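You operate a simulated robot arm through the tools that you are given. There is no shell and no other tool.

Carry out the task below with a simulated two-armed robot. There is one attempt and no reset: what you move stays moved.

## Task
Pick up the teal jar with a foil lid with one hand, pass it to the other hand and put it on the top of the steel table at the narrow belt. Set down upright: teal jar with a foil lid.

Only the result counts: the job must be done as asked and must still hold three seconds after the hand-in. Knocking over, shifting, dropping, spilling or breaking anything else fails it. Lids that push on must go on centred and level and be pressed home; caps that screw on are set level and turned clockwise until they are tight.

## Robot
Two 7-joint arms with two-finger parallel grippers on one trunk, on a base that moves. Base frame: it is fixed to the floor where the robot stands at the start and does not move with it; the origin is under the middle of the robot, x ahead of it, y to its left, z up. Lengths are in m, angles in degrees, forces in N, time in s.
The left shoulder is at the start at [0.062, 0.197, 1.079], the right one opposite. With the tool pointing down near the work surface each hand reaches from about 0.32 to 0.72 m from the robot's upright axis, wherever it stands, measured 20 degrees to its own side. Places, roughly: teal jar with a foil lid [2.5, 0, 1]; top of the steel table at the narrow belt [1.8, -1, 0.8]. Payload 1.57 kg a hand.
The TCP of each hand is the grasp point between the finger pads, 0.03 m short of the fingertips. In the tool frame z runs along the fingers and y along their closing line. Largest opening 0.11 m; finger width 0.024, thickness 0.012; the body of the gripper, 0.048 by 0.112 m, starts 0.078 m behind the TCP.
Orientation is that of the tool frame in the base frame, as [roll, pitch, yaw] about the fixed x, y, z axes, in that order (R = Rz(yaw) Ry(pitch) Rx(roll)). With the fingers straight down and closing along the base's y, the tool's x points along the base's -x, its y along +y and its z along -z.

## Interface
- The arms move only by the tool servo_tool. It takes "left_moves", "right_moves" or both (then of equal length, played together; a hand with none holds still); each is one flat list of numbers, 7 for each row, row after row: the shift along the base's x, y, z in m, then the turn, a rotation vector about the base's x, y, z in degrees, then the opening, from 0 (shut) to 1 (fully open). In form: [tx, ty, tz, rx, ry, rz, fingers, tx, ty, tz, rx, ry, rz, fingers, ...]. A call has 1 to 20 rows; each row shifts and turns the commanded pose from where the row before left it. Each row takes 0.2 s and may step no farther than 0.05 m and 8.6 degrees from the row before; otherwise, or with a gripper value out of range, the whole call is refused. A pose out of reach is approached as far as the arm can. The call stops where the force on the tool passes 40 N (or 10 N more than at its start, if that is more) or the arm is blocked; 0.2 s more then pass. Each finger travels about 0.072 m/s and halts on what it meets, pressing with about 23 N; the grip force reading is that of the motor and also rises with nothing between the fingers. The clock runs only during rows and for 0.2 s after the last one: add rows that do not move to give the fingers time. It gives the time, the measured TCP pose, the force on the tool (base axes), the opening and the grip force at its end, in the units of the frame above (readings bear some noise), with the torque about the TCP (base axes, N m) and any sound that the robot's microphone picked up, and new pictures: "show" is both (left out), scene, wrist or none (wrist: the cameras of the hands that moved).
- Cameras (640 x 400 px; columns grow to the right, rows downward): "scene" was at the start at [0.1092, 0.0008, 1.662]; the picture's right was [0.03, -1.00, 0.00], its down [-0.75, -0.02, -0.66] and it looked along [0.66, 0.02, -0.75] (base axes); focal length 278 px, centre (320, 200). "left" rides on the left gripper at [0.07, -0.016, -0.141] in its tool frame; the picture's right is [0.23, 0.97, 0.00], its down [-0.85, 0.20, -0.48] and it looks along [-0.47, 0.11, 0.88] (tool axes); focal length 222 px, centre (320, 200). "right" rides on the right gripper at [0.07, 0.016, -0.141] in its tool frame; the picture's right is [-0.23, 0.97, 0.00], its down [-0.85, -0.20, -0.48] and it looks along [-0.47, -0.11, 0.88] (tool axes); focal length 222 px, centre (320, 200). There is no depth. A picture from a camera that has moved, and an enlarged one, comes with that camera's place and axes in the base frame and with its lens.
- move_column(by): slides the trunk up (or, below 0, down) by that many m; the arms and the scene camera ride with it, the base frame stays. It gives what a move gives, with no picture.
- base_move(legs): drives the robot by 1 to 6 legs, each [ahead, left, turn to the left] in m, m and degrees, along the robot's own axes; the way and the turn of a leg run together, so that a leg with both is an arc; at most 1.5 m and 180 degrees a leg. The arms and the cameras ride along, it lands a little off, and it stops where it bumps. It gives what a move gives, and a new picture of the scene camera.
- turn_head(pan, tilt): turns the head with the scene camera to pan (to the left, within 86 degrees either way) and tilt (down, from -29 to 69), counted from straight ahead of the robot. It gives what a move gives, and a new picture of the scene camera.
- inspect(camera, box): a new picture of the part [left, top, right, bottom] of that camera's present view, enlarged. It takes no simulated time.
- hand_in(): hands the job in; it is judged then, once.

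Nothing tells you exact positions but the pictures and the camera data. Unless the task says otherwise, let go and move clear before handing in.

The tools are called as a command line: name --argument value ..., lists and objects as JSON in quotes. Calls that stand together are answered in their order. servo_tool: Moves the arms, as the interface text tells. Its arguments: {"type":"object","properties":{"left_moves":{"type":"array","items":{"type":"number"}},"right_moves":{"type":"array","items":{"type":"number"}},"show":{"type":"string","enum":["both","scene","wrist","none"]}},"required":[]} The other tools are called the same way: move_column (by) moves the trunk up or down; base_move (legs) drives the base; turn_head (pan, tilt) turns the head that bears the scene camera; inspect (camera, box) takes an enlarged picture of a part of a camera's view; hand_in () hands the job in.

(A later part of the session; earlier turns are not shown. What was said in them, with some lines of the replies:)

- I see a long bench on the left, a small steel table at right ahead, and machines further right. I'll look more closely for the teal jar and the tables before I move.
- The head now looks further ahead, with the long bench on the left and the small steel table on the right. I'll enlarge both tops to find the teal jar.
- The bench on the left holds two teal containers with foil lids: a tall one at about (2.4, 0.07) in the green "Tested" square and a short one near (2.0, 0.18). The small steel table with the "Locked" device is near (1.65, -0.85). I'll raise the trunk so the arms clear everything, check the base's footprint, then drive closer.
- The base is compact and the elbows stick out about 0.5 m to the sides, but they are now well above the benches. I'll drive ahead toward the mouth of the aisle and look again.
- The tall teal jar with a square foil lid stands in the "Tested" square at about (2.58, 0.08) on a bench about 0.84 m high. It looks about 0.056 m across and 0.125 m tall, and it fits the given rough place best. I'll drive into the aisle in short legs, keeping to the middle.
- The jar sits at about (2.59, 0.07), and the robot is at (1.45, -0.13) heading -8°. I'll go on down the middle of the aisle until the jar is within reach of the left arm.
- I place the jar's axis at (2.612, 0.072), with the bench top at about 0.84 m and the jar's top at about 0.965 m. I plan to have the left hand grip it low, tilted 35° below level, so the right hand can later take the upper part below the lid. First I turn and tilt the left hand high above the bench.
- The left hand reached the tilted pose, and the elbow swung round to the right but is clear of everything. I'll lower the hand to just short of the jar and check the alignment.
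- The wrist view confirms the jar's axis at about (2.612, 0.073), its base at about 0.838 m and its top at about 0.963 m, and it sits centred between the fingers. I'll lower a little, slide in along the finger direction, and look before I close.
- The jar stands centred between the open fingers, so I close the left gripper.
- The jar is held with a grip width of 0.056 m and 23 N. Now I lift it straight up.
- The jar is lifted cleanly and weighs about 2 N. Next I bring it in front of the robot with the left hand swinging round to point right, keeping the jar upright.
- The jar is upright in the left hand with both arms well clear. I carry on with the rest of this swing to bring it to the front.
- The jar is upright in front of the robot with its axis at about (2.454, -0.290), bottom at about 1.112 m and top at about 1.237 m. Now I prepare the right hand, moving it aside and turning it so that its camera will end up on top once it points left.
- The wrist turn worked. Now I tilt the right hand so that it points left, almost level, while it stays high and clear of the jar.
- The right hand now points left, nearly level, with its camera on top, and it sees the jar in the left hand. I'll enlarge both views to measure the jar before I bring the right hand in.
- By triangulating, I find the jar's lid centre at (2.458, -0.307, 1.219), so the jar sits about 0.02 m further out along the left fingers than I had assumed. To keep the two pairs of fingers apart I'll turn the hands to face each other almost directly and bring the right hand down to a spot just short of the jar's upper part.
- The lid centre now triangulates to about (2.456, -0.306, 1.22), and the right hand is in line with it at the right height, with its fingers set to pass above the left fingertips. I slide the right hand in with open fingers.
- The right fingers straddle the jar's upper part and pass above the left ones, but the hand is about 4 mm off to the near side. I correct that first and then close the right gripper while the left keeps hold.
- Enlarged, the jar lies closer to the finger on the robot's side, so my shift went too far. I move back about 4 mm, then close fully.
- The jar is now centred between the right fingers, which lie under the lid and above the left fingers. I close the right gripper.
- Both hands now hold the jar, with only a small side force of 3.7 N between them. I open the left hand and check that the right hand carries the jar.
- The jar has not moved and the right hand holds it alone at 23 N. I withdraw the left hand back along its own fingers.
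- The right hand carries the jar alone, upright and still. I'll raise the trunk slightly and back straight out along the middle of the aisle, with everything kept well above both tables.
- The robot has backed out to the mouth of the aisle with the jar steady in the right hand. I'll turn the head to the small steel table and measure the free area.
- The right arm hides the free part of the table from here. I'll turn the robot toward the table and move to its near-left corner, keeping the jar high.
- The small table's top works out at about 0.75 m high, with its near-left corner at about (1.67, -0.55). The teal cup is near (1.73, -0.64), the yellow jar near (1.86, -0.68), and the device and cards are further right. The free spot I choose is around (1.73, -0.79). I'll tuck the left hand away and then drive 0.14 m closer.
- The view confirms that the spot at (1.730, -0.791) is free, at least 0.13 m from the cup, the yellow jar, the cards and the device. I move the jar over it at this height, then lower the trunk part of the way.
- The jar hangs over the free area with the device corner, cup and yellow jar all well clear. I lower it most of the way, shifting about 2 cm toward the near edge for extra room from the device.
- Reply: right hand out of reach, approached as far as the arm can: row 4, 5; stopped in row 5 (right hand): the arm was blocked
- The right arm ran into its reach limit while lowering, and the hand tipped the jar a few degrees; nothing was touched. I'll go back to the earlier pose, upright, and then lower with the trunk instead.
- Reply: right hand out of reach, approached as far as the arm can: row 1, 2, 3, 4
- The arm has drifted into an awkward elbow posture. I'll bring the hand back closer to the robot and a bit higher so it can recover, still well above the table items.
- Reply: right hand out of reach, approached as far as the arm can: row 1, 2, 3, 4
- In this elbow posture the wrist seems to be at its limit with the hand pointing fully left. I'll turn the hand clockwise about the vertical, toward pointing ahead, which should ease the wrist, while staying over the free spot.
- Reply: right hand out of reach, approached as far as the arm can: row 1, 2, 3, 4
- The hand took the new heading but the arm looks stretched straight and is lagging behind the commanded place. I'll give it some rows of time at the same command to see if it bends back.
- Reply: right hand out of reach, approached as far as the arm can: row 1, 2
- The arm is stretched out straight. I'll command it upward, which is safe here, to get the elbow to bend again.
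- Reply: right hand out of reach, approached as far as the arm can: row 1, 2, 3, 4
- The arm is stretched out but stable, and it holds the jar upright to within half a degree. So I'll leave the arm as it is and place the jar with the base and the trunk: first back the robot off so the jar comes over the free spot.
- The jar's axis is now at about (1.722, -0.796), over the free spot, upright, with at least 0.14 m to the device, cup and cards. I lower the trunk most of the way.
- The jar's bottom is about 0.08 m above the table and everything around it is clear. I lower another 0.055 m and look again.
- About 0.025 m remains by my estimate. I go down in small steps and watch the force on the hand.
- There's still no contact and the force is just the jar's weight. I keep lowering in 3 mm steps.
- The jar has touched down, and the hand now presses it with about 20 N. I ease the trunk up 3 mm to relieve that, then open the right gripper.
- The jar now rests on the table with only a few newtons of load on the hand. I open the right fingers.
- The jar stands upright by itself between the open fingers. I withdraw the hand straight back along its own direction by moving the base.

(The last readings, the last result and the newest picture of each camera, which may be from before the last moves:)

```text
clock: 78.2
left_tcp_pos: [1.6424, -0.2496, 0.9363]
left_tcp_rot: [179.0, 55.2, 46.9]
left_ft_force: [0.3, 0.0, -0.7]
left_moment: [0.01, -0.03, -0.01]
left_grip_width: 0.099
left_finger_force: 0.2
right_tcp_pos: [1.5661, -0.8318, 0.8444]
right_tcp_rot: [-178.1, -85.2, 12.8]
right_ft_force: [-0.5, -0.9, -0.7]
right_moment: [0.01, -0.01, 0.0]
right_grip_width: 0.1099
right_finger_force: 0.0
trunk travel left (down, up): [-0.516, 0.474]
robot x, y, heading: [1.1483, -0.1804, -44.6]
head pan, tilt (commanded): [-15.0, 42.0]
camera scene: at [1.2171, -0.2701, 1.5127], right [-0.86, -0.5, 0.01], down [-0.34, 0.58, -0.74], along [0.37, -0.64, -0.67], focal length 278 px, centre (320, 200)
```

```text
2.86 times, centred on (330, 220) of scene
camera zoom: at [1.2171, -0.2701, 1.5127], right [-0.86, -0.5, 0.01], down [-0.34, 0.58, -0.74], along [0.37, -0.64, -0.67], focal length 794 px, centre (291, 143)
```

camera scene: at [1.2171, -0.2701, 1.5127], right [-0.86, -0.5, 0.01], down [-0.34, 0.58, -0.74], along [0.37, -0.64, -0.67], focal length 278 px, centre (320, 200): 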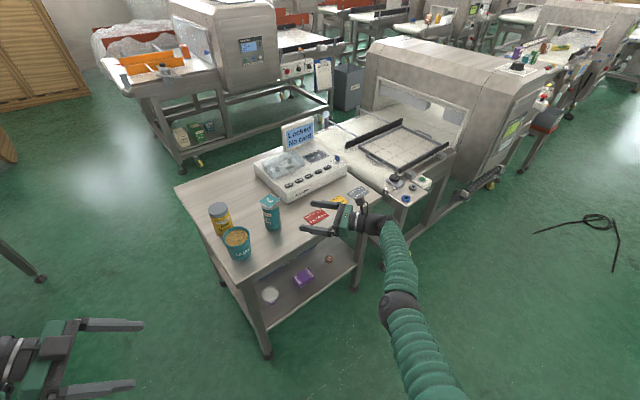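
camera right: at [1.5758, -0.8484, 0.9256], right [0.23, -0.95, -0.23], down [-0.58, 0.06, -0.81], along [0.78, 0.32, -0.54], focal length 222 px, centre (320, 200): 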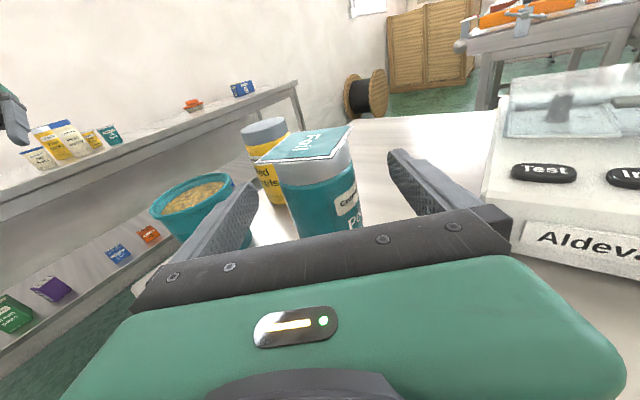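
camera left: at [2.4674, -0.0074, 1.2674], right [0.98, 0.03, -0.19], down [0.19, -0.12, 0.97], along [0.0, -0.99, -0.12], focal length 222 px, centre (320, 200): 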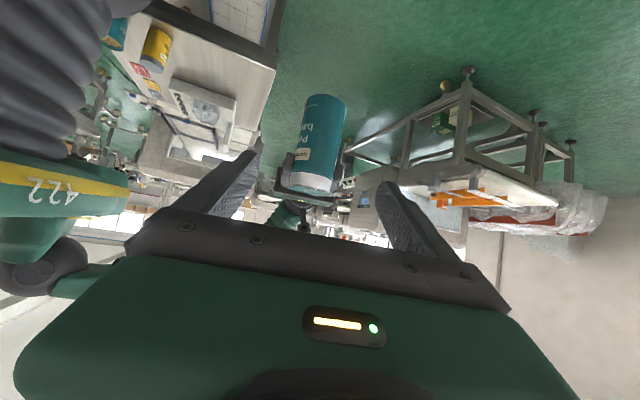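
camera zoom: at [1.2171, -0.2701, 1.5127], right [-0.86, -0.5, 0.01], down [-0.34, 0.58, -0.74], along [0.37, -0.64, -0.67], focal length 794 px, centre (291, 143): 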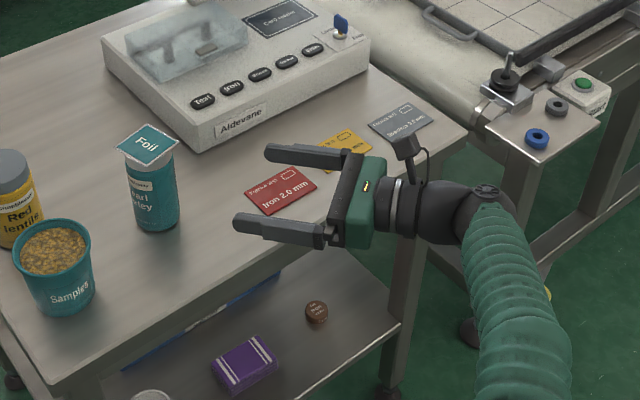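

The jar stands free and upright, and the cards, cup, yellow jar and device are undisturbed. I raise the trunk and back away to be well clear.

move_column --by 0.2

base_move --legs '[[-0.2, 0, 0]]'

inspect --camera "scene" --box '[180, 130, 400, 300]'

turn_head --pan 45 --tilt 35

```text
clock: 80.4
left_tcp_pos: [1.6393, -0.2512, 1.1379]
left_tcp_rot: [178.9, 55.0, 46.8]
left_ft_force: [-0.1, 0.9, 0.2]
left_moment: [0.01, 0.03, 0.03]
left_grip_width: 0.099
left_finger_force: 0.1
right_tcp_pos: [1.5643, -0.8316, 1.0452]
right_tcp_rot: [-173.5, -85.4, 8.4]
right_ft_force: [-0.4, 0.1, 0.4]
right_moment: [0.04, -0.01, 0.05]
right_grip_width: 0.11
right_finger_force: 0.0
trunk travel left (down, up): [-0.716, 0.274]
robot x, y, heading: [1.1484, -0.1776, -44.8]
head pan, tilt (commanded): [-15.0, 42.0]
```

```text
clock: 82.0
left_tcp_pos: [1.4994, -0.111, 1.1388]
left_tcp_rot: [179.3, 55.0, 47.0]
left_ft_force: [0.6, -0.3, -0.1]
left_moment: [0.0, -0.01, -0.02]
left_grip_width: 0.0988
left_finger_force: 0.1
right_tcp_pos: [1.4247, -0.693, 1.0404]
right_tcp_rot: [-169.8, -85.2, 4.7]
right_ft_force: [0.0, -0.1, -0.2]
right_moment: [0.03, -0.01, -0.01]
right_grip_width: 0.11
right_finger_force: 0.0
trunk travel left (down, up): [-0.716, 0.274]
robot x, y, heading: [1.0052, -0.0404, -44.8]
head pan, tilt (commanded): [-15.0, 42.0]
camera scene: at [1.0738, -0.1382, 1.7122], right [-0.86, -0.5, 0.0], down [-0.34, 0.58, -0.74], along [0.37, -0.64, -0.67], focal length 278 px, centre (320, 200)
```

scene: 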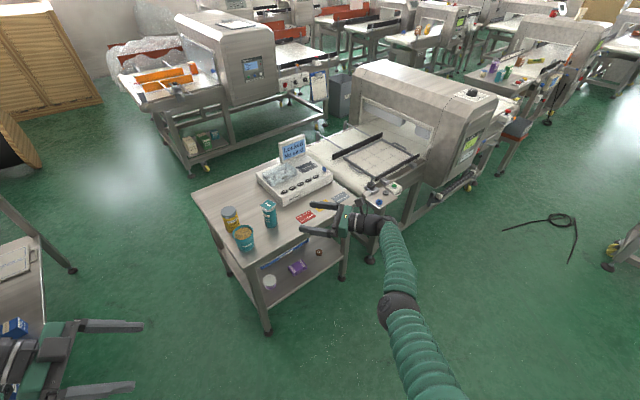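

```text
2.35 times, centred on (290, 215) of scene
camera zoom: at [1.0738, -0.1382, 1.7122], right [-0.86, -0.5, 0.0], down [-0.34, 0.58, -0.74], along [0.37, -0.64, -0.67], focal length 654 px, centre (391, 165)
```

zoom: 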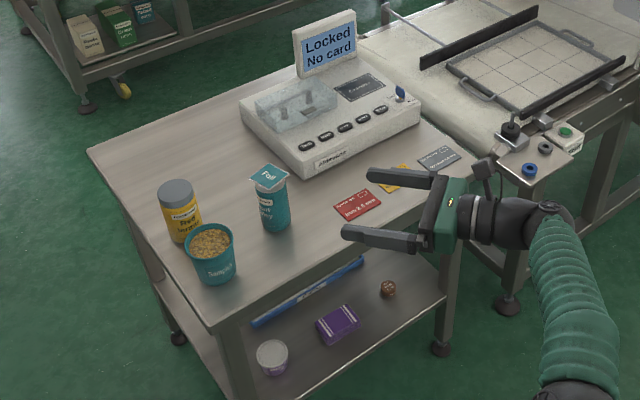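

```text
clock: 83.3
left_tcp_pos: [1.4942, -0.109, 1.1398]
left_tcp_rot: [178.6, 55.0, 46.6]
left_ft_force: [-0.7, 0.0, 0.3]
left_moment: [-0.02, -0.02, -0.04]
left_grip_width: 0.0989
left_finger_force: 0.1
right_tcp_pos: [1.4247, -0.6856, 1.0407]
right_tcp_rot: [-163.5, -85.2, -0.9]
right_ft_force: [-0.4, 0.1, -1.0]
right_moment: [-0.02, 0.0, 0.02]
right_grip_width: 0.1098
right_finger_force: 0.1
trunk travel left (down, up): [-0.716, 0.274]
robot x, y, heading: [1.0039, -0.0368, -44.9]
head pan, tilt (commanded): [45.0, 35.0]
camera scene: at [1.1166, -0.0626, 1.7231], right [0.0, -1.0, 0.0], down [-0.58, 0.0, -0.82], along [0.82, 0.0, -0.58], focal length 278 px, centre (320, 200)
```

scene: 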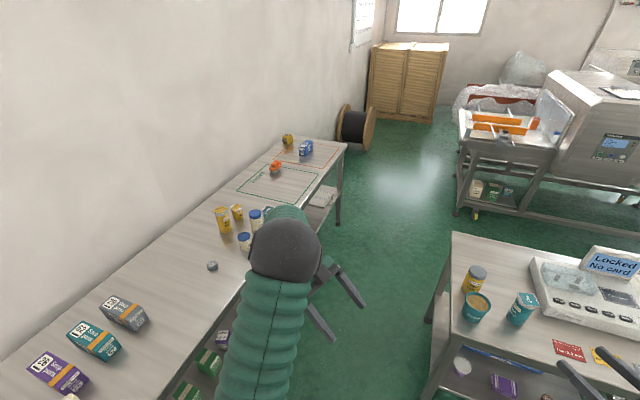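

The teal jar with the foil lid stands upright on the small steel table. Nothing else on either table has been moved, and both hands are clear, so I hand the job in.

hand_in

```text
The job is handed in.
```

The teal jar with the foil lid is standing upright on the top of the small steel table next to the narrow belt, and I've handed the job in. I haven't been told how it was judged.

- **Which jar:** there were two teal containers with foil lids on the bench. I took the tall one in the "Tested" square, because it was the closest match to the place you gave.
- **Hand-over:** the left hand picked it up and passed it to the right hand in mid-air. The right hand then set it down.
- **One problem:** while lowering, the right arm reached the limit of its stretch and tipped the jar a few degrees for a moment. It touched nothing. I set the jar upright again and finished lowering it with the base and trunk.
- **Other items:** in the last pictures, the cup, yellow jar, cards and device on the table looked undisturbed, as did the other things on the bench. Both hands were clear when I handed in.
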